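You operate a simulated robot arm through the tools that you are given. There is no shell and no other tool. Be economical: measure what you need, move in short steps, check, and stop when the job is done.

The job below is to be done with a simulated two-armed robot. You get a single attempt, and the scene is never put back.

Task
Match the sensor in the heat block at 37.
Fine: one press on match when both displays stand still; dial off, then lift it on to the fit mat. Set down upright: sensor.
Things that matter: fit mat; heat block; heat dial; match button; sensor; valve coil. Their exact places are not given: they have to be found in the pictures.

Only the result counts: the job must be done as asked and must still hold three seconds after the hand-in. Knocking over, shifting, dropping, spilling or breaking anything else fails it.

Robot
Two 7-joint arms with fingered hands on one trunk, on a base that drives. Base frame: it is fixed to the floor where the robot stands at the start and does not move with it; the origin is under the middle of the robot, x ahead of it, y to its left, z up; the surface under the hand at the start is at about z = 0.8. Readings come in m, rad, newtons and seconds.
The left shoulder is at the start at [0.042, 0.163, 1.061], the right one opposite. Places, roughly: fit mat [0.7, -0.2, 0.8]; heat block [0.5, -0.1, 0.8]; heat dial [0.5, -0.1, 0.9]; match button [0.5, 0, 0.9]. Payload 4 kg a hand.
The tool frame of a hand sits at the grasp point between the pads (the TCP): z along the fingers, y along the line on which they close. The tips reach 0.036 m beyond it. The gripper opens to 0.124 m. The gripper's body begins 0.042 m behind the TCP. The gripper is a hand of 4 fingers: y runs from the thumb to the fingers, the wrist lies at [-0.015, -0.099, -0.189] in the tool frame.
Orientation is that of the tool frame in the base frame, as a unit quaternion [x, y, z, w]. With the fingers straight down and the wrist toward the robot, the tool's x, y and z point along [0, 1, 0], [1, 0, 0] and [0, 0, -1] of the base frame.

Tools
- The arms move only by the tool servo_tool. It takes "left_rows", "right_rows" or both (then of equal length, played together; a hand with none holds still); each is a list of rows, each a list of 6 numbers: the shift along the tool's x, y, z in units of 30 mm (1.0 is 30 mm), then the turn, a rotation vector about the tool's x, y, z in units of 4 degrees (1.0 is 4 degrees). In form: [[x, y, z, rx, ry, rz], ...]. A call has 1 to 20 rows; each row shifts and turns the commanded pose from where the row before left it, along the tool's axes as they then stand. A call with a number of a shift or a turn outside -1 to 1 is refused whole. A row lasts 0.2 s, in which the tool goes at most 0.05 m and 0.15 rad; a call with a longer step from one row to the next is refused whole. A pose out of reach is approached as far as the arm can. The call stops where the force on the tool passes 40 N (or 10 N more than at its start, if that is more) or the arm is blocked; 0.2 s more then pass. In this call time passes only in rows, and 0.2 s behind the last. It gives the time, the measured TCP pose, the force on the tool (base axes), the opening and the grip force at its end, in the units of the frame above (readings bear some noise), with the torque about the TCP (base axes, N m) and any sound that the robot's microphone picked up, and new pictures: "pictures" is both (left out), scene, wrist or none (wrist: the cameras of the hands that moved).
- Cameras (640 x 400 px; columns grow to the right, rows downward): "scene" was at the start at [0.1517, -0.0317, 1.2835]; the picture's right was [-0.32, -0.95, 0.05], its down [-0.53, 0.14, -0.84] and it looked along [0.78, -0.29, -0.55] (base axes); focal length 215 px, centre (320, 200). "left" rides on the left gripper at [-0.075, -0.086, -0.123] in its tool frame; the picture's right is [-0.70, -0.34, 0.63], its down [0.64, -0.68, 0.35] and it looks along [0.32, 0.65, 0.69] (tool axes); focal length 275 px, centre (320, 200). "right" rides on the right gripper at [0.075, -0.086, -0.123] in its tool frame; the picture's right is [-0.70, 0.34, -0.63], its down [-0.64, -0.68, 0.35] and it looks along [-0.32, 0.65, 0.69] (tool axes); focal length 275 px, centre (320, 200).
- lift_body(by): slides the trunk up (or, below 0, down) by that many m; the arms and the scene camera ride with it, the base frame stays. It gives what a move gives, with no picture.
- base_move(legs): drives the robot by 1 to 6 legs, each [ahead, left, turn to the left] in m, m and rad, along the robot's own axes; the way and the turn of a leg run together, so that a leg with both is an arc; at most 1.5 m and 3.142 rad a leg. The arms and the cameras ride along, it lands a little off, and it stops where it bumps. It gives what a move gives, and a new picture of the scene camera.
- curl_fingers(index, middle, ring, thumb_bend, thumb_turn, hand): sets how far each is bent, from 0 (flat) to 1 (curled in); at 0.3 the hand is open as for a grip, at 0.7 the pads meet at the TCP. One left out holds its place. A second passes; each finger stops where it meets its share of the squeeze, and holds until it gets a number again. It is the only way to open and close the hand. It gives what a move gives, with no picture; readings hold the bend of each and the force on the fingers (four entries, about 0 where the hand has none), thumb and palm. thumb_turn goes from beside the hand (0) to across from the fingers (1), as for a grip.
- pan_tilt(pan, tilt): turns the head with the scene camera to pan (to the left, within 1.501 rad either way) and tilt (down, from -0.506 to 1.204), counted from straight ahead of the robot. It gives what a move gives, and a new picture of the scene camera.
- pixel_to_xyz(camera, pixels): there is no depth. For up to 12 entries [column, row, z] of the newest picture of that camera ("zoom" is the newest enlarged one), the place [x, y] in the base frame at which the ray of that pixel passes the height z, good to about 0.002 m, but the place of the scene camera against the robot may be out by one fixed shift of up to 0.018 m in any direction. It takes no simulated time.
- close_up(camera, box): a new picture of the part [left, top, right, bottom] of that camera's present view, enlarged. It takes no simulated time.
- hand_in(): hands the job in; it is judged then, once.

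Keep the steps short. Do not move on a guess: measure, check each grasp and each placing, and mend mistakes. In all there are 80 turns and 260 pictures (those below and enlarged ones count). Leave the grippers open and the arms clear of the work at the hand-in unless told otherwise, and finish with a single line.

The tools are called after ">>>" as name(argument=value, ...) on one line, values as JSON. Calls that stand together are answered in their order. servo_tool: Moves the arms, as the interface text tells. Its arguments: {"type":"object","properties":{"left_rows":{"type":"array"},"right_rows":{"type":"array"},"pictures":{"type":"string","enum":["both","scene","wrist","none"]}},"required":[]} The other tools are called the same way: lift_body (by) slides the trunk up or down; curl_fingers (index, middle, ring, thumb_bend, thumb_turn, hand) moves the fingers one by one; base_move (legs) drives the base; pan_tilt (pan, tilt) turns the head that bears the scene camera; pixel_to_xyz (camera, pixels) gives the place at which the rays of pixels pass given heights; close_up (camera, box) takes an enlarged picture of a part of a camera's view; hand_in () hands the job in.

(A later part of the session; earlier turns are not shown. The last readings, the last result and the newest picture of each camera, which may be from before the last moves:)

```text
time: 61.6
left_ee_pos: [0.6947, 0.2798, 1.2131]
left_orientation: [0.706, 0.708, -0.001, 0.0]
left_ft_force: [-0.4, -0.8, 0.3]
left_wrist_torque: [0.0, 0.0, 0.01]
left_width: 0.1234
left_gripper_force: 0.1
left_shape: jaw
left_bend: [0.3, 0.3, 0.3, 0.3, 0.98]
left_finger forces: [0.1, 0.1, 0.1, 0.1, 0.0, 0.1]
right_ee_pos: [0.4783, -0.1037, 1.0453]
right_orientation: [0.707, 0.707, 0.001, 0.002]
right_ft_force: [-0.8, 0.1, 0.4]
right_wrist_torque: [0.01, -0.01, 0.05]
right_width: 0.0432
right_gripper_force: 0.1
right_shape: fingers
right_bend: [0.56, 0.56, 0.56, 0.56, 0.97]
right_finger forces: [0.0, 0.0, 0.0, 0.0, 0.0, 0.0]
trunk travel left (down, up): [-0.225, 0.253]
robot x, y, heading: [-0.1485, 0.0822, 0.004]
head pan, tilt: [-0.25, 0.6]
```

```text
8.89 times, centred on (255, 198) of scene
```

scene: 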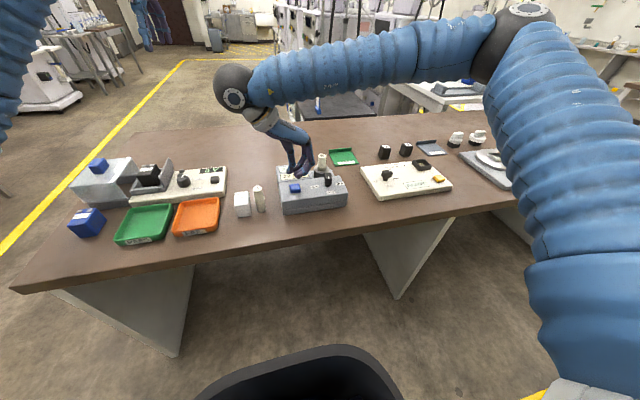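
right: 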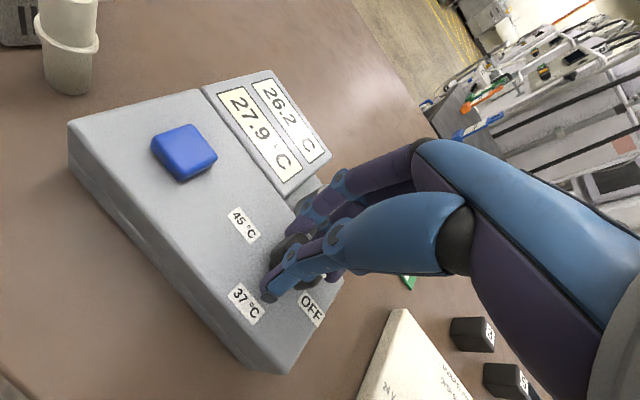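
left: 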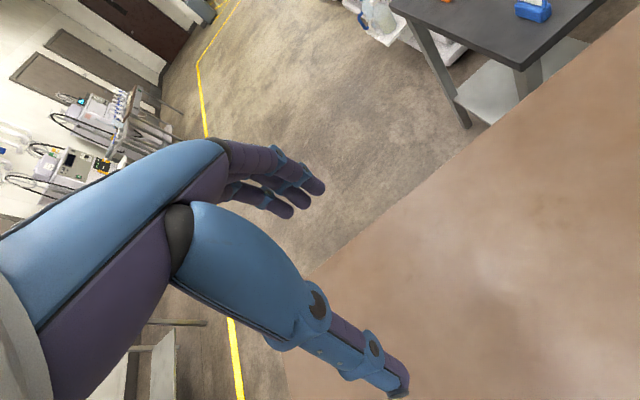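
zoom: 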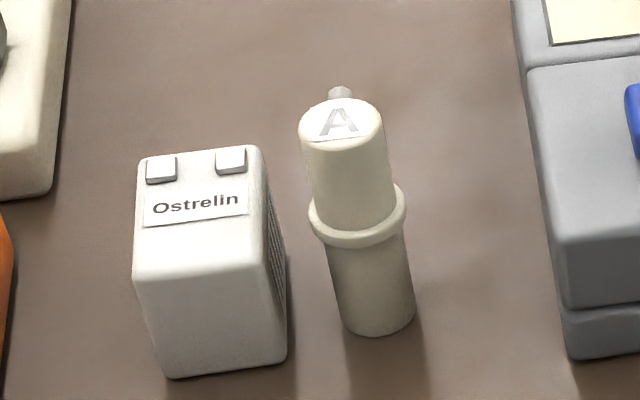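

Sensor axis ≈(0.562,-0.104), cap 24 mm across, top ≈0.915, collar just over the holder. I move above it with a ~53 mm opening.

>>> curl_fingers(hand="right", index=0.53, middle=0.53, ring=0.53, thumb_bend=0.53)

>>> servo_tool(right_rows=[[0, 0.93, 0, 0, 0, 0], [0, 0.93, 0, 0, 0, 0], [0, 0.93, 0, 0, 0, 0], [0, 0, 0.9, 0, 0, 0], [0, 0, 0.9, 0, 0, 0]])

>>> close_up(camera="right", box=[180, 170, 372, 290])

>>> close_up(camera="scene", box=[285, 120, 365, 190])

```text
time: 62.6
left_ee_pos: [0.6939, 0.2797, 1.211]
left_orientation: [0.706, 0.709, 0.0, 0.0]
left_ft_force: [0.6, -0.7, -0.1]
left_wrist_torque: [0.03, 0.04, 0.01]
left_width: 0.1238
left_gripper_force: 0.0
left_shape: jaw
left_bend: [0.3, 0.3, 0.3, 0.3, 0.98]
left_finger forces: [0.0, 0.0, 0.0, 0.1, 0.0, 0.0]
right_ee_pos: [0.4797, -0.1035, 1.0447]
right_orientation: [0.707, 0.707, 0.0, 0.0]
right_ft_force: [-0.1, 0.1, 0.8]
right_wrist_torque: [-0.01, -0.02, 0.03]
right_width: 0.0528
right_gripper_force: 0.0
right_shape: fingers
right_bend: [0.53, 0.53, 0.53, 0.53, 0.97]
right_finger forces: [0.0, 0.0, 0.0, 0.0, 0.0, 0.1]
trunk travel left (down, up): [-0.225, 0.253]
robot x, y, heading: [-0.1533, 0.0817, 0.003]
head pan, tilt: [-0.25, 0.6]
```

```text
time: 63.8
left_ee_pos: [0.6952, 0.2805, 1.212]
left_orientation: [0.706, 0.708, 0.0, 0.0]
left_ft_force: [0.3, 0.7, -0.7]
left_wrist_torque: [0.02, 0.01, -0.01]
left_width: 0.1237
left_gripper_force: 0.0
left_shape: jaw
left_bend: [0.3, 0.3, 0.3, 0.3, 0.98]
left_finger forces: [0.0, 0.0, 0.1, 0.0, 0.0, 0.0]
right_ee_pos: [0.5632, -0.1021, 0.9896]
right_orientation: [0.706, 0.708, 0.0, 0.0]
right_ft_force: [-0.5, 0.0, -0.1]
right_wrist_torque: [0.0, 0.0, 0.03]
right_width: 0.0524
right_gripper_force: 0.0
right_shape: fingers
right_bend: [0.53, 0.53, 0.53, 0.53, 0.97]
right_finger forces: [0.0, 0.0, 0.1, 0.1, 0.0, 0.0]
trunk travel left (down, up): [-0.225, 0.253]
robot x, y, heading: [-0.1536, 0.0812, 0.007]
head pan, tilt: [-0.25, 0.6]
```

scene: 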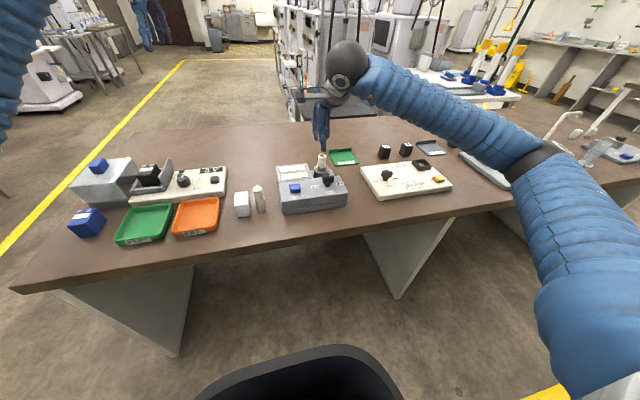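
right: 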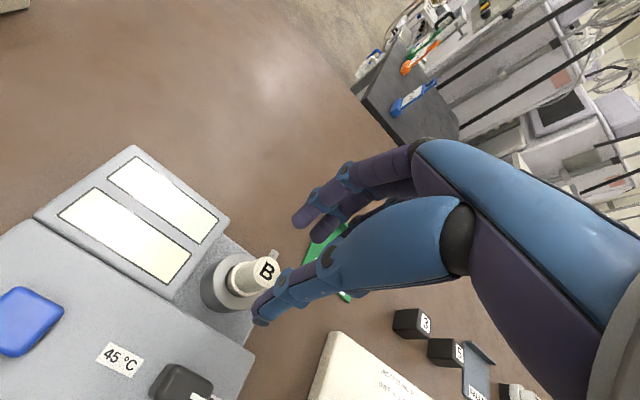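

```text
3.33 times, centred on (276, 230) of right
```

zoom: 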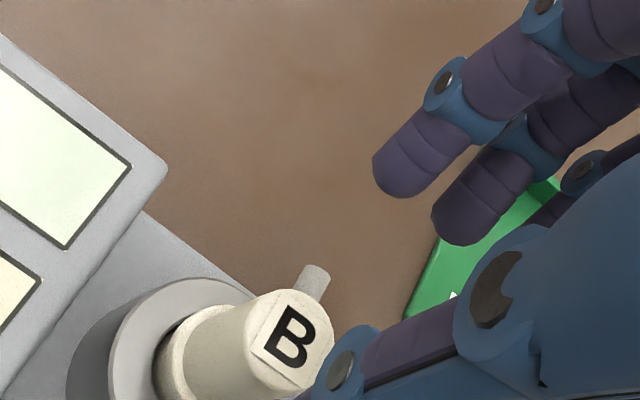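

```text
5.71 times, centred on (325, 155) of scene
```

zoom: 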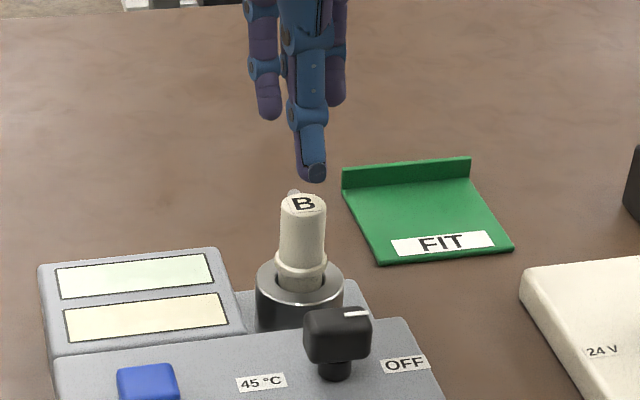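

>>> pixel_to_xyz(camera="right", pixels=[[266.7, 272, 0.92], [266.7, 272, 0.915], [266.7, 272, 0.905]])

```text
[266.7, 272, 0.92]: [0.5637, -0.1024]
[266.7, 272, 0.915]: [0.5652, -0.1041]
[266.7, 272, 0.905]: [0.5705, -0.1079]
```

Aligned at (0.564,-0.103). Descend to z≈0.93, look, then the rest.

>>> servo_tool(right_rows=[[0, 0, 0.7, 0, 0, 0], [0, 0, 0.7, 0, 0, 0], [0, 0, 0.6, 0, 0, 0]], pictures="wrist")

>>> close_up(camera="scene", box=[285, 120, 365, 190])

```text
time: 64.6
left_ee_pos: [0.6954, 0.2802, 1.2119]
left_orientation: [0.706, 0.708, 0.0, 0.0]
left_ft_force: [0.3, 0.3, 0.0]
left_wrist_torque: [-0.02, -0.01, 0.04]
left_width: 0.1237
left_gripper_force: 0.1
left_shape: jaw
left_bend: [0.3, 0.3, 0.3, 0.3, 0.98]
left_finger forces: [0.0, 0.0, 0.0, 0.0, 0.1, 0.0]
right_ee_pos: [0.5633, -0.102, 0.9302]
right_orientation: [0.706, 0.708, 0.001, 0.0]
right_ft_force: [-0.2, 0.8, 0.0]
right_wrist_torque: [-0.01, 0.01, 0.01]
right_width: 0.0527
right_gripper_force: 0.1
right_shape: fingers
right_bend: [0.53, 0.53, 0.53, 0.53, 0.97]
right_finger forces: [0.0, 0.0, 0.0, 0.1, 0.0, 0.0]
trunk travel left (down, up): [-0.225, 0.253]
robot x, y, heading: [-0.1538, 0.0801, -0.0]
head pan, tilt: [-0.25, 0.6]
```

right: 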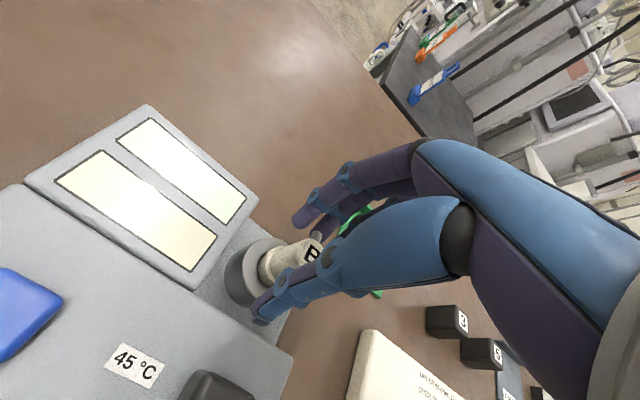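

```text
5.71 times, centred on (325, 155) of scene
```

zoom: 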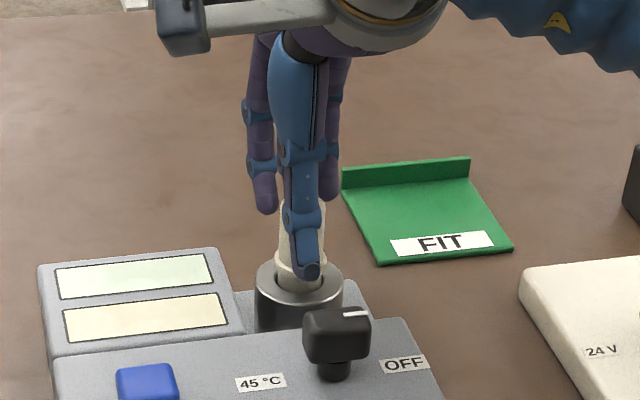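

Straddling well. Down 11 mm more and close.

>>> servo_tool(right_rows=[[0, 0, 0.2, 0, 0, 0], [0, 0, 0.17, 0, 0, 0]], pictures="none")

>>> curl_fingers(hand="right", index=0.7, middle=0.7, ring=0.7, thumb_bend=0.7)

>>> close_up(camera="scene", box=[295, 130, 355, 185])

>>> close_up(camera="right", box=[200, 190, 360, 330])

```text
time: 65.2
left_ee_pos: [0.6952, 0.2791, 1.2117]
left_orientation: [0.706, 0.708, 0.0, 0.0]
left_ft_force: [0.9, -1.2, -0.4]
left_wrist_torque: [0.04, -0.02, -0.03]
left_width: 0.1239
left_gripper_force: 0.0
left_shape: jaw
left_bend: [0.3, 0.3, 0.3, 0.3, 0.98]
left_finger forces: [0.1, 0.0, 0.1, 0.1, 0.0, 0.0]
right_ee_pos: [0.5642, -0.102, 0.92]
right_orientation: [0.706, 0.708, 0.0, 0.0]
right_ft_force: [-0.5, 0.1, -0.3]
right_wrist_torque: [0.01, 0.0, -0.01]
right_width: 0.0527
right_gripper_force: 0.1
right_shape: fingers
right_bend: [0.53, 0.53, 0.53, 0.53, 0.97]
right_finger forces: [0.0, 0.0, 0.1, 0.0, 0.0, 0.0]
trunk travel left (down, up): [-0.225, 0.253]
robot x, y, heading: [-0.155, 0.0801, -0.001]
head pan, tilt: [-0.25, 0.6]
```

```text
time: 66.2
left_ee_pos: [0.6952, 0.2803, 1.2116]
left_orientation: [0.706, 0.708, 0.0, 0.001]
left_ft_force: [0.1, 0.4, -0.3]
left_wrist_torque: [0.01, -0.01, 0.01]
left_width: 0.1239
left_gripper_force: 0.1
left_shape: jaw
left_bend: [0.3, 0.3, 0.3, 0.3, 0.98]
left_finger forces: [0.0, 0.1, 0.0, 0.0, 0.1, 0.0]
right_ee_pos: [0.5634, -0.1009, 0.9207]
right_orientation: [0.707, 0.708, 0.0, 0.0]
right_ft_force: [5.8, 0.5, 5.2]
right_wrist_torque: [-0.05, -0.44, 0.05]
right_width: 0.0148
right_gripper_force: 12.3
right_shape: fingers
right_bend: [0.66, 0.63, 0.7, 0.67, 0.96]
right_finger forces: [4.0, 10.7, 0.1, 0.0, 9.5, 0.0]
trunk travel left (down, up): [-0.225, 0.253]
robot x, y, heading: [-0.1514, 0.0818, 0.004]
head pan, tilt: [-0.25, 0.6]
```

```text
7.27 times, centred on (325, 158) of scene
```

zoom: 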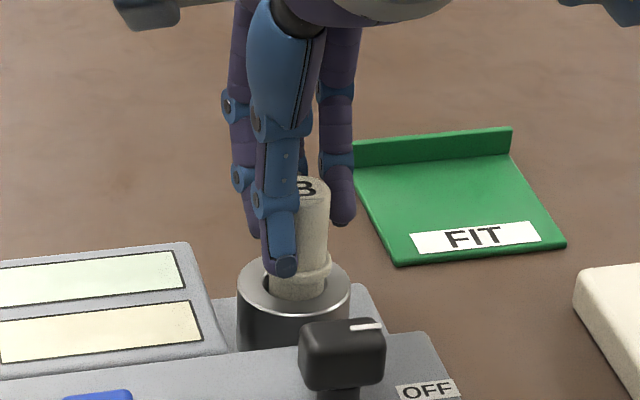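

```text
2.86 times, centred on (280, 260) of right
```

zoom: 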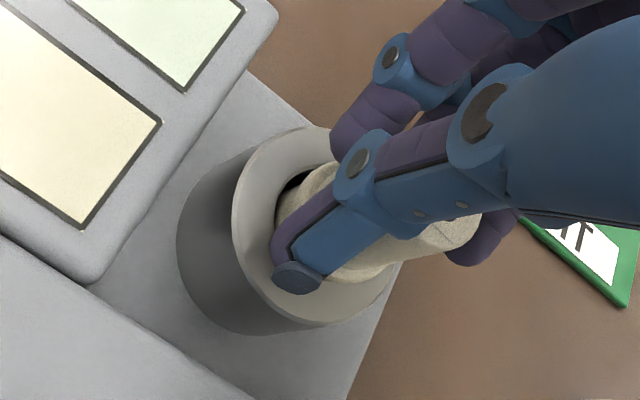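

The thumb bears off-centre to the left of the cap and the middle finger carries more load, so I open, shift the hand 6 mm to -y and grip again.

>>> curl_fingers(hand="right", index=0.53, middle=0.53, ring=0.53, thumb_bend=0.53)

>>> servo_tool(right_rows=[[-0.1, 0, 0, 0, 0, 0], [-0.1, 0, 0, 0, 0, 0]], pictures="none")

>>> close_up(camera="scene", box=[295, 130, 355, 185])

>>> curl_fingers(hand="right", index=0.7, middle=0.7, ring=0.7, thumb_bend=0.7)

>>> close_up(camera="scene", box=[295, 130, 355, 185])

>>> close_up(camera="right", box=[200, 190, 360, 330])

```text
time: 67.2
left_ee_pos: [0.694, 0.2803, 1.2126]
left_orientation: [0.706, 0.709, 0.0, 0.0]
left_ft_force: [0.0, 0.0, -0.6]
left_wrist_torque: [0.03, -0.01, 0.0]
left_width: 0.1235
left_gripper_force: 0.0
left_shape: jaw
left_bend: [0.3, 0.3, 0.3, 0.3, 0.98]
left_finger forces: [0.0, 0.1, 0.0, 0.1, 0.1, 0.1]
right_ee_pos: [0.5625, -0.1024, 0.9193]
right_orientation: [0.706, 0.708, 0.001, 0.001]
right_ft_force: [0.4, -0.5, 0.5]
right_wrist_torque: [0.02, 0.02, -0.01]
right_width: 0.0525
right_gripper_force: 0.0
right_shape: fingers
right_bend: [0.53, 0.53, 0.53, 0.53, 0.97]
right_finger forces: [0.0, 0.0, 0.0, 0.1, 0.1, 0.1]
trunk travel left (down, up): [-0.225, 0.253]
robot x, y, heading: [-0.1518, 0.0793, 0.004]
head pan, tilt: [-0.25, 0.6]
```

```text
time: 67.8
left_ee_pos: [0.695, 0.2793, 1.2123]
left_orientation: [0.705, 0.709, 0.0, 0.0]
left_ft_force: [-0.2, -0.9, -0.1]
left_wrist_torque: [0.0, -0.01, 0.0]
left_width: 0.124
left_gripper_force: 0.1
left_shape: jaw
left_bend: [0.3, 0.3, 0.3, 0.3, 0.98]
left_finger forces: [0.0, 0.0, 0.1, 0.0, 0.1, 0.1]
right_ee_pos: [0.5629, -0.1093, 0.9189]
right_orientation: [0.707, 0.708, 0.0, 0.0]
right_ft_force: [0.0, -0.3, -0.6]
right_wrist_torque: [0.0, 0.01, 0.02]
right_width: 0.0524
right_gripper_force: 0.0
right_shape: fingers
right_bend: [0.53, 0.53, 0.53, 0.53, 0.97]
right_finger forces: [0.1, 0.0, 0.0, 0.0, 0.1, 0.0]
trunk travel left (down, up): [-0.225, 0.253]
robot x, y, heading: [-0.1489, 0.0792, 0.002]
head pan, tilt: [-0.25, 0.6]
```

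```text
7.27 times, centred on (325, 158) of scene
```

zoom: 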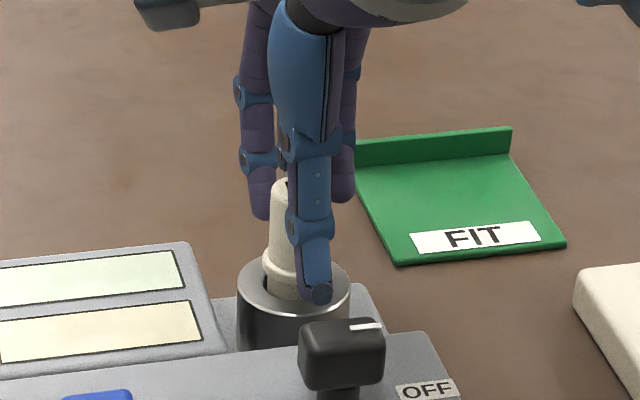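

```text
time: 68.8
left_ee_pos: [0.6948, 0.2802, 1.212]
left_orientation: [0.705, 0.709, 0.0, -0.001]
left_ft_force: [-0.4, -0.2, -0.1]
left_wrist_torque: [0.02, -0.01, 0.0]
left_width: 0.1238
left_gripper_force: 0.1
left_shape: jaw
left_bend: [0.3, 0.3, 0.3, 0.3, 0.98]
left_finger forces: [0.0, 0.1, 0.0, 0.0, 0.1, 0.0]
right_ee_pos: [0.5636, -0.1084, 0.92]
right_orientation: [0.706, 0.708, 0.0, 0.0]
right_ft_force: [5.6, -0.8, 5.7]
right_wrist_torque: [-0.05, -0.65, 0.03]
right_width: 0.0281
right_gripper_force: 17.1
right_shape: fingers
right_bend: [0.61, 0.63, 0.7, 0.65, 0.97]
right_finger forces: [10.1, 9.4, 0.1, 0.0, 14.4, 0.0]
trunk travel left (down, up): [-0.225, 0.253]
robot x, y, heading: [-0.1524, 0.0849, 0.003]
head pan, tilt: [-0.25, 0.6]
```

```text
7.27 times, centred on (325, 158) of scene
```

zoom: 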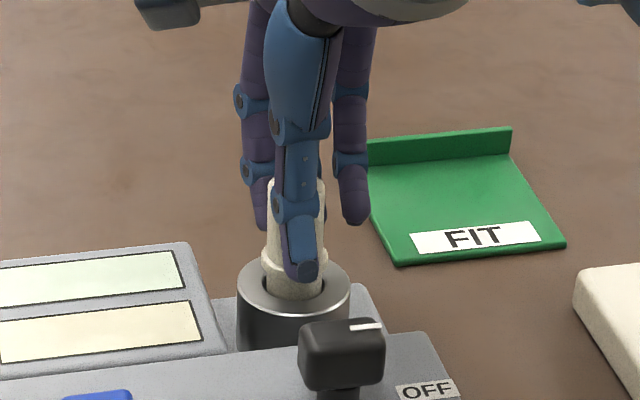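

```text
2.86 times, centred on (280, 260) of right
```

zoom: 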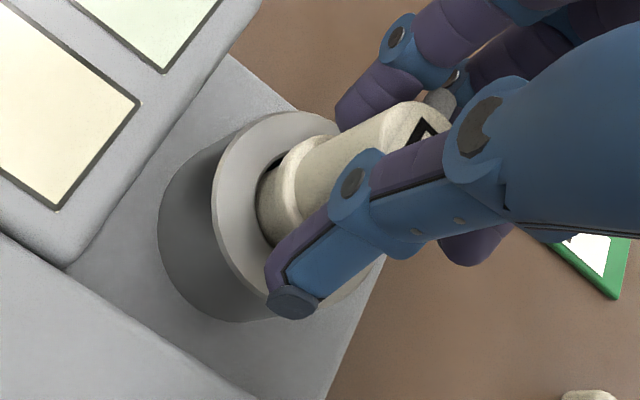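

Balanced grip now (10.1/9.4 vs 14.4). I lift straight up 9 cm slowly and look.

>>> servo_tool(right_rows=[[0, 0, -0.3, 0, 0, 0], [0, 0, -0.4, 0, 0, 0], [0, 0, -0.4, 0, 0, 0], [0, 0, -0.4, 0, 0, 0], [0, 0, -0.5, 0, 0, 0], [0, 0, -0.5, 0, 0, 0], [0, 0, -0.5, 0, 0, 0]], pictures="none")

>>> close_up(camera="scene", box=[285, 110, 365, 180])

>>> close_up(camera="right", box=[160, 170, 400, 330])

>>> close_up(camera="left", box=[320, 200, 640, 400])

```text
time: 70.4
left_ee_pos: [0.6946, 0.2799, 1.2137]
left_orientation: [0.705, 0.709, 0.0, 0.0]
left_ft_force: [-0.4, 0.6, 0.6]
left_wrist_torque: [0.04, -0.02, 0.05]
left_width: 0.1238
left_gripper_force: 0.1
left_shape: jaw
left_bend: [0.3, 0.3, 0.3, 0.3, 0.98]
left_finger forces: [0.1, 0.0, 0.0, 0.0, 0.0, 0.0]
right_ee_pos: [0.5639, -0.1086, 1.01]
right_orientation: [0.707, 0.707, -0.001, 0.0]
right_ft_force: [-0.2, 0.5, -1.6]
right_wrist_torque: [-0.01, -0.01, -0.01]
right_width: 0.0185
right_gripper_force: 15.1
right_shape: fingers
right_bend: [0.64, 0.66, 0.7, 0.67, 0.96]
right_finger forces: [7.2, 8.3, 0.0, 0.1, 14.5, 0.0]
trunk travel left (down, up): [-0.225, 0.253]
robot x, y, heading: [-0.1547, 0.0835, -0.004]
head pan, tilt: [-0.25, 0.6]
```

```text
5.71 times, centred on (325, 145) of scene
```

zoom: 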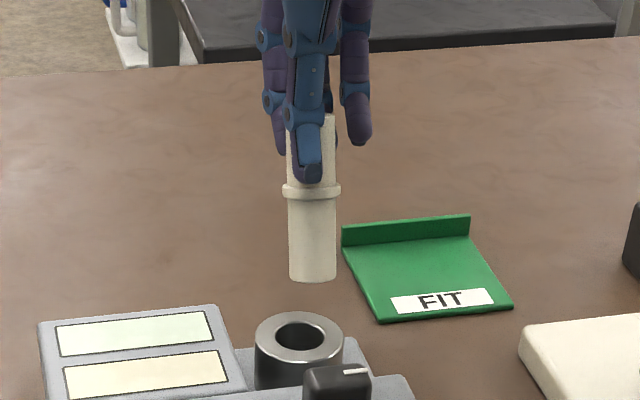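

```text
2.50 times, centred on (280, 250) of right
```

zoom: 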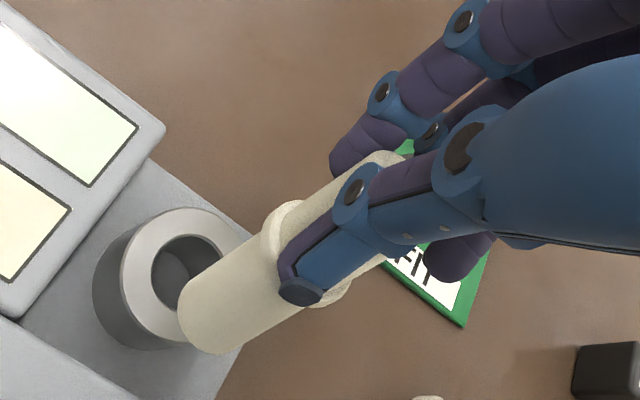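

```text
2.00 times, centred on (480, 300) of left
```

zoom: 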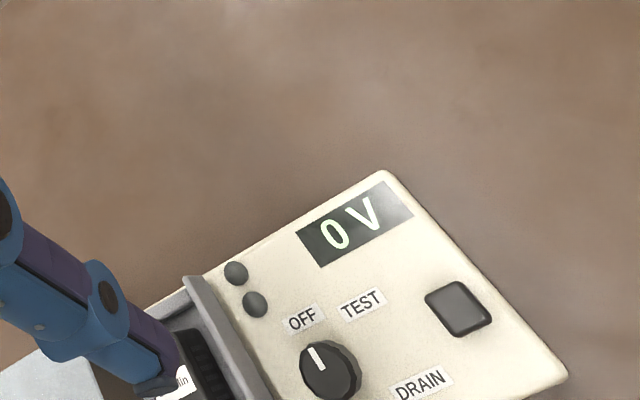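

Lifted clear. I check how upright it hangs using the right view (newest zoom is left, so take the right again).

>>> close_up(camera="right", box=[200, 190, 360, 290])

```text
4.00 times, centred on (280, 240) of right
```

zoom: 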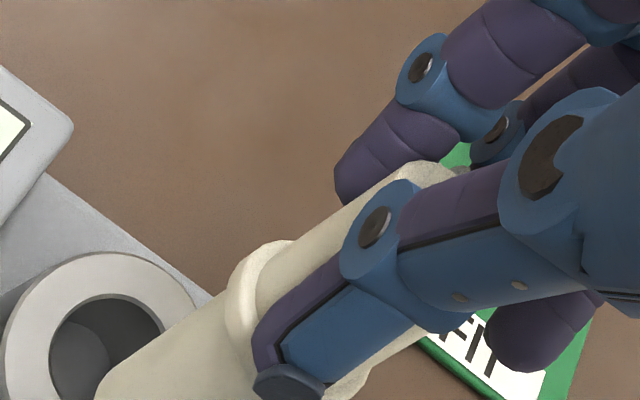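

The lower body's edges show the sensor pitched about 10–12°, bottom toward the robot. I turn the hand −12° about tool x and check again.

>>> servo_tool(right_rows=[[0, 0, -0.5, -0.75, 0, 0], [0, 0, -0.5, -0.75, 0, 0], [0, 0, -0.5, -0.75, 0, 0], [0, 0, 0, -0.75, 0, 0]], pictures="none")

>>> close_up(camera="right", box=[180, 190, 372, 310])

>>> close_up(camera="scene", box=[295, 90, 355, 150])

```text
time: 71.4
left_ee_pos: [0.695, 0.2796, 1.2122]
left_orientation: [0.706, 0.708, 0.0, 0.0]
left_ft_force: [-0.4, -0.3, 0.5]
left_wrist_torque: [-0.04, 0.01, 0.0]
left_width: 0.1238
left_gripper_force: 0.0
left_shape: jaw
left_bend: [0.3, 0.3, 0.3, 0.3, 0.98]
left_finger forces: [0.0, 0.0, 0.0, 0.1, 0.2, 0.0]
right_ee_pos: [0.5609, -0.1092, 1.0539]
right_orientation: [0.703, 0.704, 0.074, 0.074]
right_ft_force: [0.2, -0.7, -1.7]
right_wrist_torque: [0.01, 0.02, 0.0]
right_width: 0.0183
right_gripper_force: 14.9
right_shape: fingers
right_bend: [0.64, 0.66, 0.7, 0.67, 0.96]
right_finger forces: [7.1, 8.2, 0.0, 0.0, 14.5, 0.1]
trunk travel left (down, up): [-0.225, 0.253]
robot x, y, heading: [-0.1475, 0.0795, -0.004]
head pan, tilt: [-0.25, 0.6]
```

```text
3.33 times, centred on (276, 250) of right
```

zoom: 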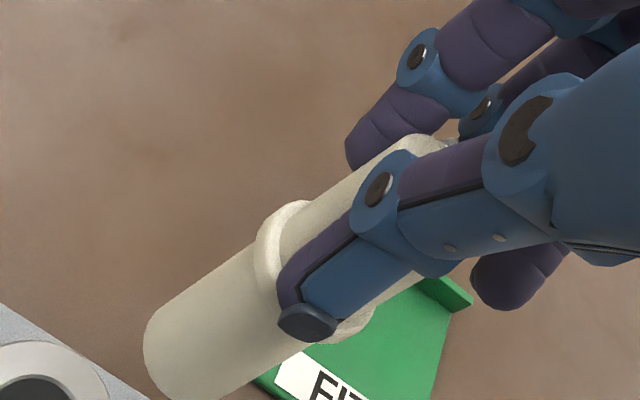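

```text
6.67 times, centred on (325, 120) of scene
```

zoom: 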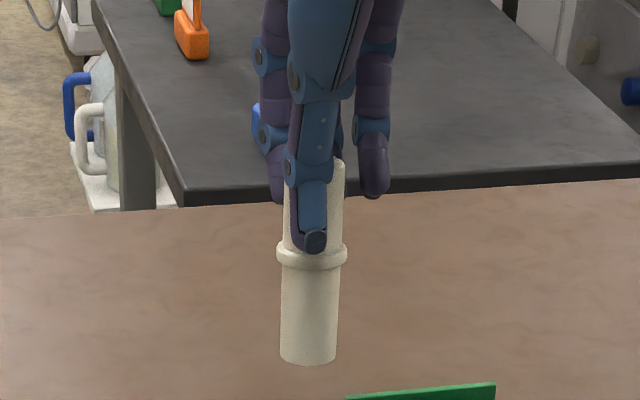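

>>> close_up(camera="right", box=[180, 190, 372, 310])

>>> pixel_to_xyz(camera="zoom", pixels=[[160, 320, 0.97], [160, 320, 0.96], [255, 250, 1.01], [255, 250, 1.0], [305, 235, 1.015], [415, 150, 1.05], [245, 385, 0.97], [300, 350, 1.0]])

```text
3.33 times, centred on (276, 250) of right
```

zoom: 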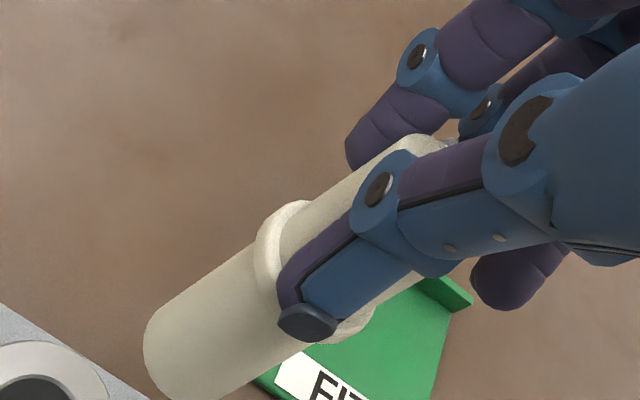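

```text
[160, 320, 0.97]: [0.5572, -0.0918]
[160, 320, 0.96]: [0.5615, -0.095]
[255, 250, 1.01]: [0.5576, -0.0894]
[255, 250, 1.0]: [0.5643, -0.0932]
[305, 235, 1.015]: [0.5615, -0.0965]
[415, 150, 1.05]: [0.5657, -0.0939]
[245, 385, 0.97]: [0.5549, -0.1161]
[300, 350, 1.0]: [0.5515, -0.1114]
```

Nearly upright now (about 3–4° left). I turn 3° more and carry it over to the mat centre (~0.706,-0.237).

>>> servo_tool(right_rows=[[0, 0, 0, -0.75, 0, 0], [-0.61, 0.667, 0.179, 0, 0, 0], [-0.61, 0.667, 0.179, 0, 0, 0], [-0.61, 0.667, 0.179, 0, 0, 0], [-0.61, 0.667, 0.179, 0, 0, 0], [-0.61, 0.667, 0.179, 0, 0, 0], [-0.61, 0.667, 0.179, 0, 0, 0], [-0.61, 0.667, 0.179, 0, 0, 0]])

>>> close_up(camera="scene", box=[310, 90, 390, 180])

>>> close_up(camera="right", box=[120, 170, 440, 370])

```text
time: 73.2
left_ee_pos: [0.6959, 0.279, 1.2108]
left_orientation: [0.706, 0.708, 0.0, 0.0]
left_ft_force: [-0.3, 1.2, -0.3]
left_wrist_torque: [-0.01, 0.0, -0.03]
left_width: 0.1238
left_gripper_force: 0.1
left_shape: jaw
left_bend: [0.3, 0.3, 0.3, 0.3, 0.98]
left_finger forces: [0.1, 0.0, 0.1, 0.0, 0.0, 0.1]
right_ee_pos: [0.7071, -0.2374, 1.0528]
right_orientation: [0.701, 0.701, 0.092, 0.093]
right_ft_force: [0.4, 0.6, -0.8]
right_wrist_torque: [-0.02, 0.0, -0.01]
right_width: 0.0185
right_gripper_force: 14.8
right_shape: fingers
right_bend: [0.64, 0.66, 0.7, 0.67, 0.96]
right_finger forces: [6.9, 8.2, 0.0, 0.0, 14.2, 0.0]
trunk travel left (down, up): [-0.225, 0.253]
robot x, y, heading: [-0.1513, 0.0802, 0.0]
head pan, tilt: [-0.25, 0.6]
```

scene: 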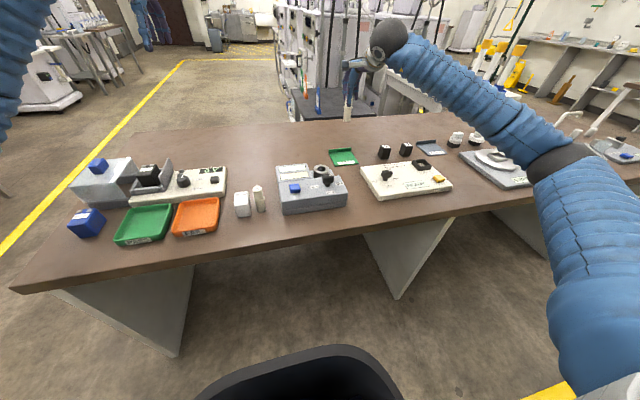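
right: 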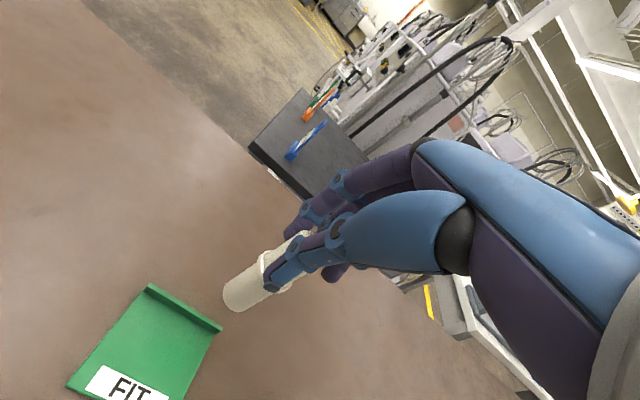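

```text
4.44 times, centred on (350, 135) of scene
```

zoom: 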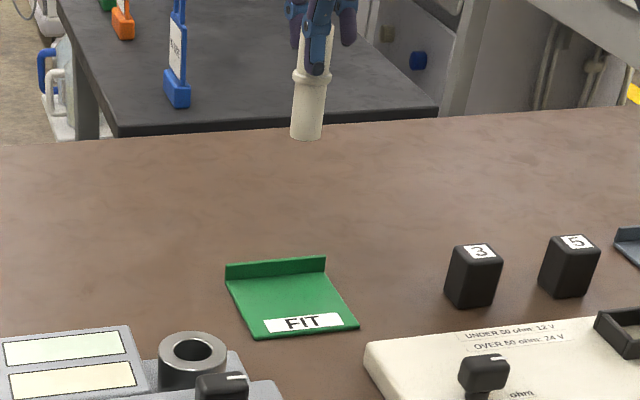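

```text
2.00 times, centred on (280, 270) of right
```

zoom: 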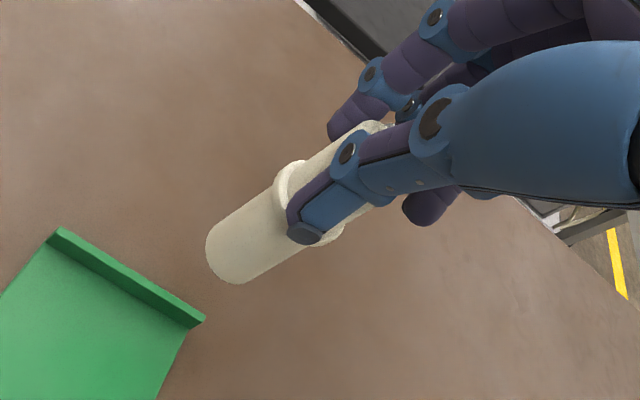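

Mat corners and sensor base position measured in this fresh right view.

>>> pixel_to_xyz(camera="right", pixels=[[67, 386, 0.803], [221, 330, 0.803], [148, 290, 0.803], [240, 295, 0.965], [240, 295, 0.97], [224, 293, 0.965], [256, 308, 0.965], [184, 400, 0.803]])

```text
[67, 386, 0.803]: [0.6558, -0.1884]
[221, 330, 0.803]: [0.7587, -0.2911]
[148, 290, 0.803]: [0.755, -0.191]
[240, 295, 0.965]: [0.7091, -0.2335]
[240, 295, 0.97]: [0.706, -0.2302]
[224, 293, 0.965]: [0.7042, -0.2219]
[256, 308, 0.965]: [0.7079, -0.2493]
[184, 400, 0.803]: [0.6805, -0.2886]
```

Mat spans x 0.656–0.757, y −0.19–−0.29; base of the sensor is over its middle. Correct 3° of roll and lower to z≈0.915.

>>> servo_tool(right_rows=[[0, 0, 0, 0, -0.75, 0], [0.04, -0.237, 0.886, 0, 0, 0], [0.04, -0.237, 0.886, 0, 0, 0], [0.04, -0.237, 0.886, 0, 0, 0], [0.04, -0.237, 0.886, 0, 0, 0], [0.04, -0.237, 0.886, 0, 0, 0]])

>>> close_up(camera="scene", box=[315, 115, 375, 175])

>>> close_up(camera="right", box=[120, 170, 440, 370])

```text
time: 74.6
left_ee_pos: [0.6951, 0.2795, 1.2128]
left_orientation: [0.706, 0.708, 0.0, 0.001]
left_ft_force: [-0.6, -0.1, 0.1]
left_wrist_torque: [0.04, 0.01, 0.03]
left_width: 0.1238
left_gripper_force: 0.0
left_shape: jaw
left_bend: [0.3, 0.3, 0.3, 0.3, 0.98]
left_finger forces: [0.1, 0.0, 0.0, 0.0, 0.0, 0.0]
right_ee_pos: [0.7073, -0.2378, 0.9151]
right_orientation: [0.702, 0.699, 0.073, 0.11]
right_ft_force: [0.6, 1.1, -1.3]
right_wrist_torque: [0.0, 0.0, 0.01]
right_width: 0.0184
right_gripper_force: 14.5
right_shape: fingers
right_bend: [0.64, 0.66, 0.7, 0.67, 0.96]
right_finger forces: [6.9, 8.1, 0.1, 0.0, 14.2, 0.0]
trunk travel left (down, up): [-0.225, 0.253]
robot x, y, heading: [-0.1489, 0.0811, 0.003]
head pan, tilt: [-0.25, 0.6]
```

scene: 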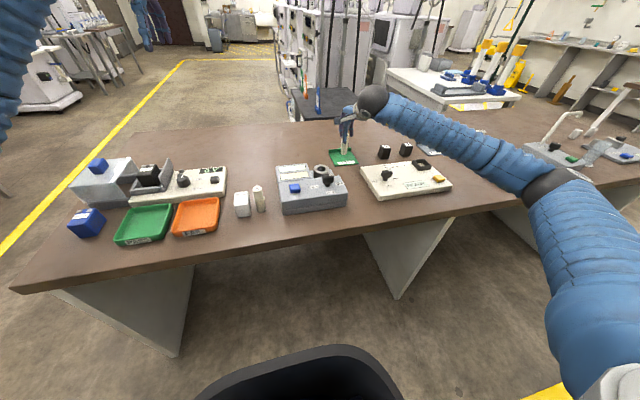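
right: 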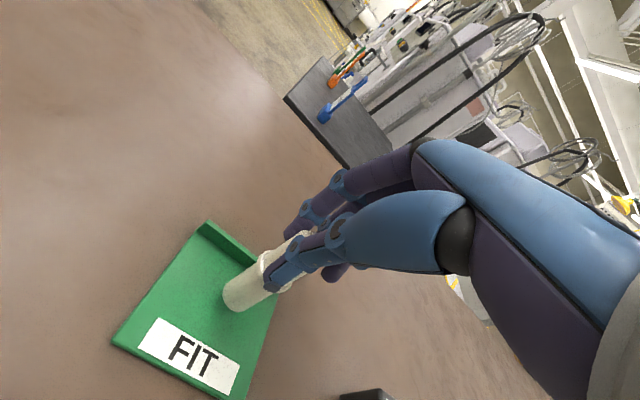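

```text
6.67 times, centred on (345, 145) of scene
```

zoom: 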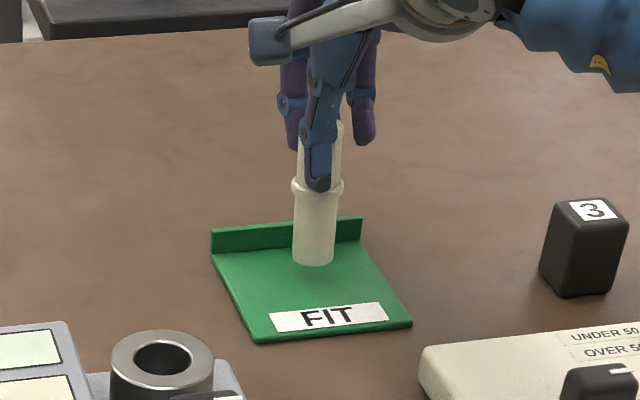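

```text
2.00 times, centred on (280, 270) of right
```

zoom: 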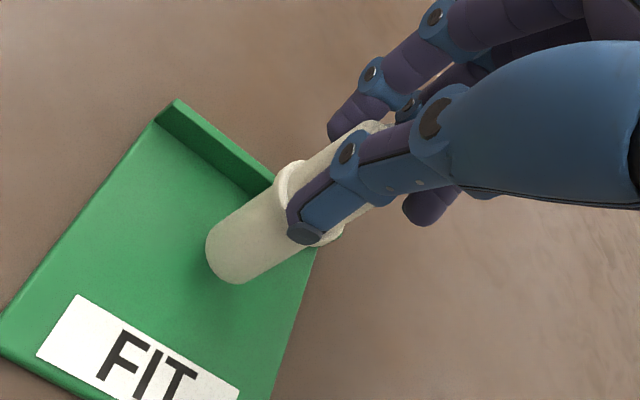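

Upright over the mat. Lower 15 mm in small steps and read the force.

>>> servo_tool(right_rows=[[0.005, -0.026, 0.097, 0, 0, 0], [0.005, -0.026, 0.097, 0, 0, 0], [0.005, -0.026, 0.097, 0, 0, 0], [0.005, -0.026, 0.097, 0, 0, 0], [0.005, -0.026, 0.097, 0, 0, 0]], pictures="wrist")

>>> close_up(camera="scene", box=[315, 125, 375, 175])

```text
time: 75.8
left_ee_pos: [0.6952, 0.2796, 1.2119]
left_orientation: [0.706, 0.708, 0.0, 0.0]
left_ft_force: [0.3, -0.3, -1.5]
left_wrist_torque: [0.02, 0.01, 0.01]
left_width: 0.1236
left_gripper_force: 0.0
left_shape: jaw
left_bend: [0.3, 0.3, 0.3, 0.3, 0.98]
left_finger forces: [0.0, 0.0, 0.0, 0.1, 0.1, 0.0]
right_ee_pos: [0.7053, -0.2386, 0.9029]
right_orientation: [0.702, 0.699, 0.075, 0.111]
right_ft_force: [-0.4, -0.3, 1.7]
right_wrist_torque: [0.0, -0.04, 0.01]
right_width: 0.0185
right_gripper_force: 14.8
right_shape: fingers
right_bend: [0.64, 0.66, 0.7, 0.67, 0.96]
right_finger forces: [6.9, 8.3, 0.1, 0.1, 15.1, 0.1]
trunk travel left (down, up): [-0.225, 0.253]
robot x, y, heading: [-0.1533, 0.0807, 0.008]
head pan, tilt: [-0.25, 0.6]
```

right: 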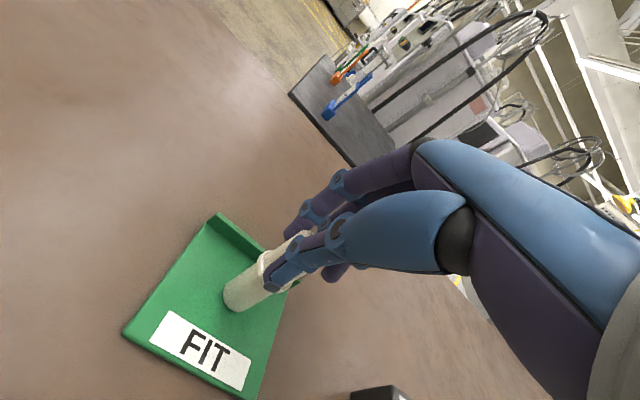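

```text
8.00 times, centred on (345, 150) of scene
```

zoom: 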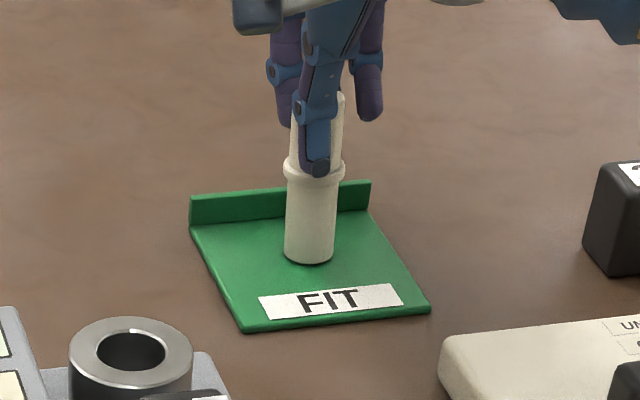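

Contact (force −1.3 → +1.7 N). Press 1.5 mm more to seat it flat.

>>> servo_tool(right_rows=[[0, -0.013, 0.049, 0, 0, 0]], pictures="none")

>>> close_up(camera="right", box=[180, 210, 340, 330])

>>> close_up(camera="scene", box=[325, 130, 365, 170])

```text
time: 76.2
left_ee_pos: [0.694, 0.2799, 1.2122]
left_orientation: [0.706, 0.708, 0.0, 0.0]
left_ft_force: [0.2, 0.4, -0.3]
left_wrist_torque: [0.01, 0.0, 0.03]
left_width: 0.1236
left_gripper_force: 0.0
left_shape: jaw
left_bend: [0.3, 0.3, 0.3, 0.3, 0.98]
left_finger forces: [0.0, 0.0, 0.0, 0.0, 0.0, 0.1]
right_ee_pos: [0.7063, -0.2366, 0.9017]
right_orientation: [0.702, 0.699, 0.074, 0.111]
right_ft_force: [-1.6, -0.4, 9.1]
right_wrist_torque: [-0.01, -0.12, -0.01]
right_width: 0.0182
right_gripper_force: 16.7
right_shape: fingers
right_bend: [0.64, 0.66, 0.7, 0.68, 0.96]
right_finger forces: [7.1, 8.9, 0.1, 0.1, 17.9, 0.0]
trunk travel left (down, up): [-0.225, 0.253]
robot x, y, heading: [-0.1553, 0.0838, 0.001]
head pan, tilt: [-0.25, 0.6]
```

```text
3.33 times, centred on (260, 270) of right
```

zoom: 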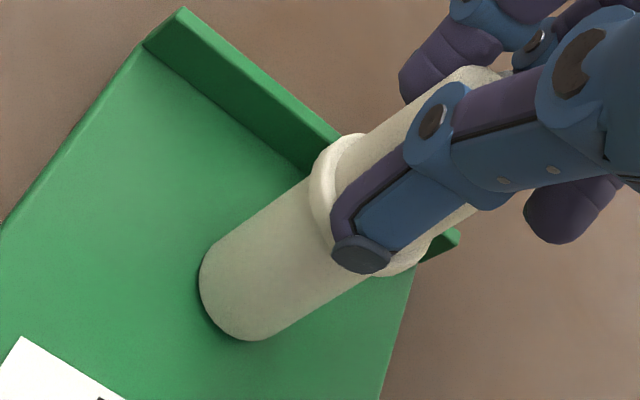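

```text
10.00 times, centred on (345, 150) of scene
```

zoom: 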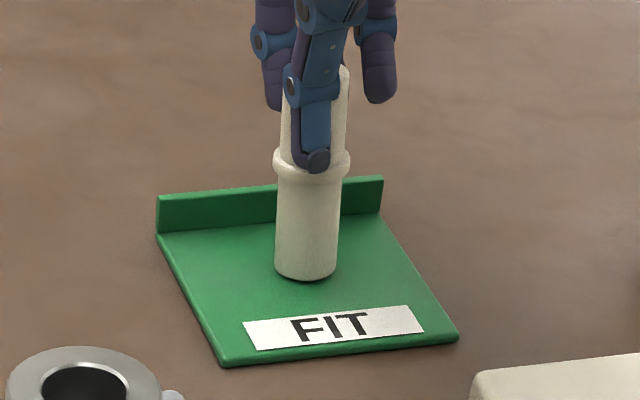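

Seated at 9 N, base flat. I open gently.

>>> curl_fingers(hand="right", index=0.6, middle=0.62, ring=0.6, thumb_bend=0.63)

>>> close_up(camera="scene", box=[325, 130, 365, 170])

>>> curl_fingers(hand="right", index=0.48, middle=0.48, ring=0.48, thumb_bend=0.52)

>>> close_up(camera="scene", box=[325, 130, 365, 170])

>>> close_up(camera="right", box=[180, 190, 372, 310])

```text
time: 77.2
left_ee_pos: [0.6955, 0.2797, 1.2115]
left_orientation: [0.706, 0.708, 0.0, 0.0]
left_ft_force: [-0.7, 0.8, 0.8]
left_wrist_torque: [0.0, -0.03, -0.01]
left_width: 0.1238
left_gripper_force: 0.0
left_shape: jaw
left_bend: [0.3, 0.3, 0.3, 0.3, 0.98]
left_finger forces: [0.0, 0.0, 0.0, 0.0, 0.1, 0.0]
right_ee_pos: [0.706, -0.2378, 0.9007]
right_orientation: [0.702, 0.7, 0.074, 0.11]
right_ft_force: [0.2, 0.2, -0.4]
right_wrist_torque: [0.0, -0.01, -0.01]
right_width: 0.0271
right_gripper_force: 0.1
right_shape: fingers
right_bend: [0.6, 0.62, 0.6, 0.63, 0.97]
right_finger forces: [0.1, 0.2, 0.0, 0.1, 0.3, 0.0]
trunk travel left (down, up): [-0.225, 0.253]
robot x, y, heading: [-0.1576, 0.0799, 0.002]
head pan, tilt: [-0.25, 0.6]
```

```text
10.00 times, centred on (345, 150) of scene
```

zoom: 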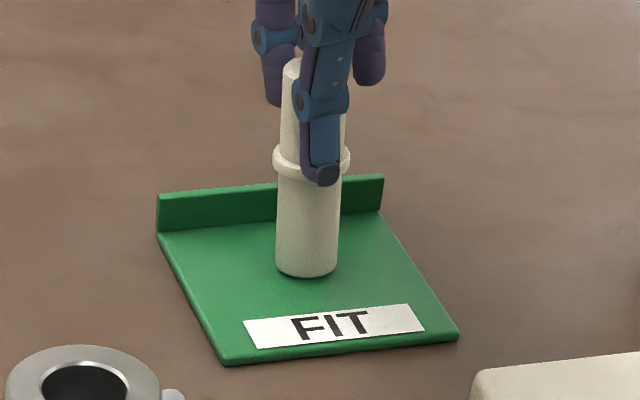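

```text
time: 78.2
left_ee_pos: [0.6947, 0.2801, 1.2124]
left_orientation: [0.706, 0.708, 0.0, 0.0]
left_ft_force: [-0.3, 0.5, 0.6]
left_wrist_torque: [-0.06, -0.02, 0.02]
left_width: 0.1234
left_gripper_force: 0.1
left_shape: jaw
left_bend: [0.3, 0.3, 0.3, 0.3, 0.98]
left_finger forces: [0.0, 0.0, 0.1, 0.0, 0.0, 0.1]
right_ee_pos: [0.7067, -0.2369, 0.8991]
right_orientation: [0.702, 0.699, 0.074, 0.11]
right_ft_force: [0.6, -0.4, 0.5]
right_wrist_torque: [0.0, -0.01, 0.01]
right_width: 0.0622
right_gripper_force: 0.1
right_shape: fingers
right_bend: [0.48, 0.48, 0.48, 0.52, 0.97]
right_finger forces: [0.0, 0.0, 0.1, 0.0, 0.1, 0.1]
trunk travel left (down, up): [-0.225, 0.253]
robot x, y, heading: [-0.1495, 0.0832, 0.003]
head pan, tilt: [-0.25, 0.6]
```

```text
10.00 times, centred on (345, 150) of scene
```

zoom: 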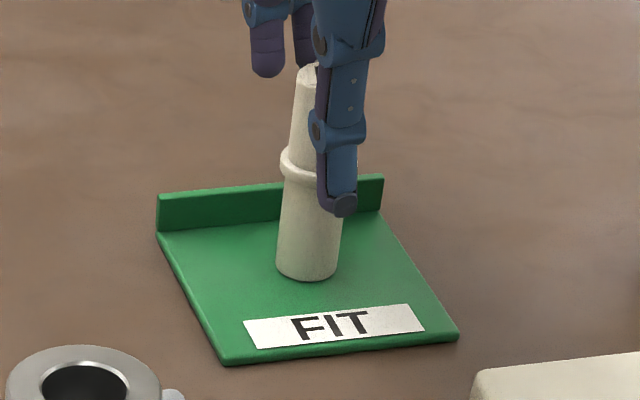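

```text
3.33 times, centred on (276, 250) of right
```

zoom: 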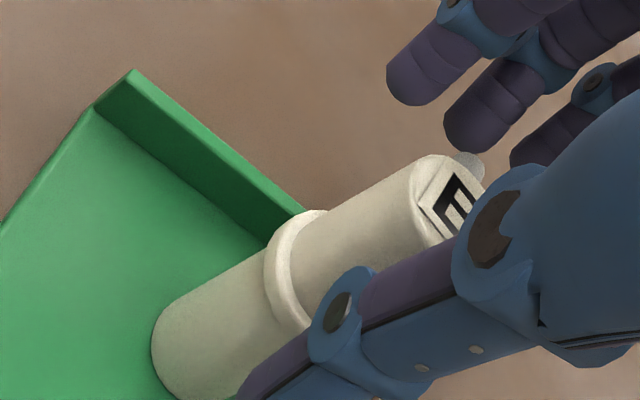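

The sensor seems to lean slightly toward the thumb now. I hold still briefly and look again.

>>> servo_tool(right_rows=[[0, 0, 0, 0, 0, 0], [0, 0, 0, 0, 0, 0]], pictures="none")

>>> close_up(camera="scene", box=[325, 130, 365, 170])

>>> close_up(camera="right", box=[180, 190, 372, 310])

```text
time: 78.8
left_ee_pos: [0.6952, 0.2798, 1.2116]
left_orientation: [0.706, 0.708, 0.0, 0.0]
left_ft_force: [-0.8, -0.5, 0.4]
left_wrist_torque: [-0.04, 0.0, 0.01]
left_width: 0.1239
left_gripper_force: 0.1
left_shape: jaw
left_bend: [0.3, 0.3, 0.3, 0.3, 0.98]
left_finger forces: [0.0, 0.1, 0.0, 0.0, 0.0, 0.1]
right_ee_pos: [0.7057, -0.2371, 0.8997]
right_orientation: [0.703, 0.699, 0.073, 0.111]
right_ft_force: [0.6, -0.1, -0.8]
right_wrist_torque: [-0.02, -0.01, 0.02]
right_width: 0.062
right_gripper_force: 0.0
right_shape: fingers
right_bend: [0.48, 0.48, 0.48, 0.52, 0.97]
right_finger forces: [0.0, 0.0, 0.0, 0.1, 0.0, 0.0]
trunk travel left (down, up): [-0.225, 0.253]
robot x, y, heading: [-0.1499, 0.0785, 0.001]
head pan, tilt: [-0.25, 0.6]
```

```text
10.00 times, centred on (345, 150) of scene
```

zoom: 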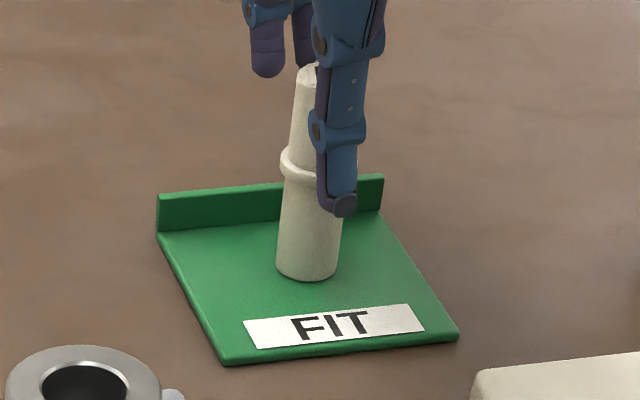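

```text
3.33 times, centred on (276, 250) of right
```

zoom: 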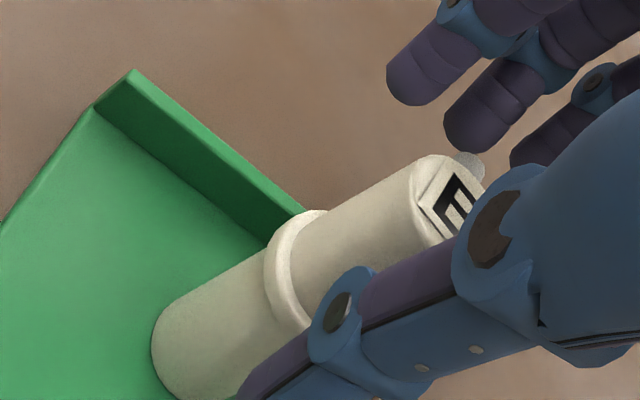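

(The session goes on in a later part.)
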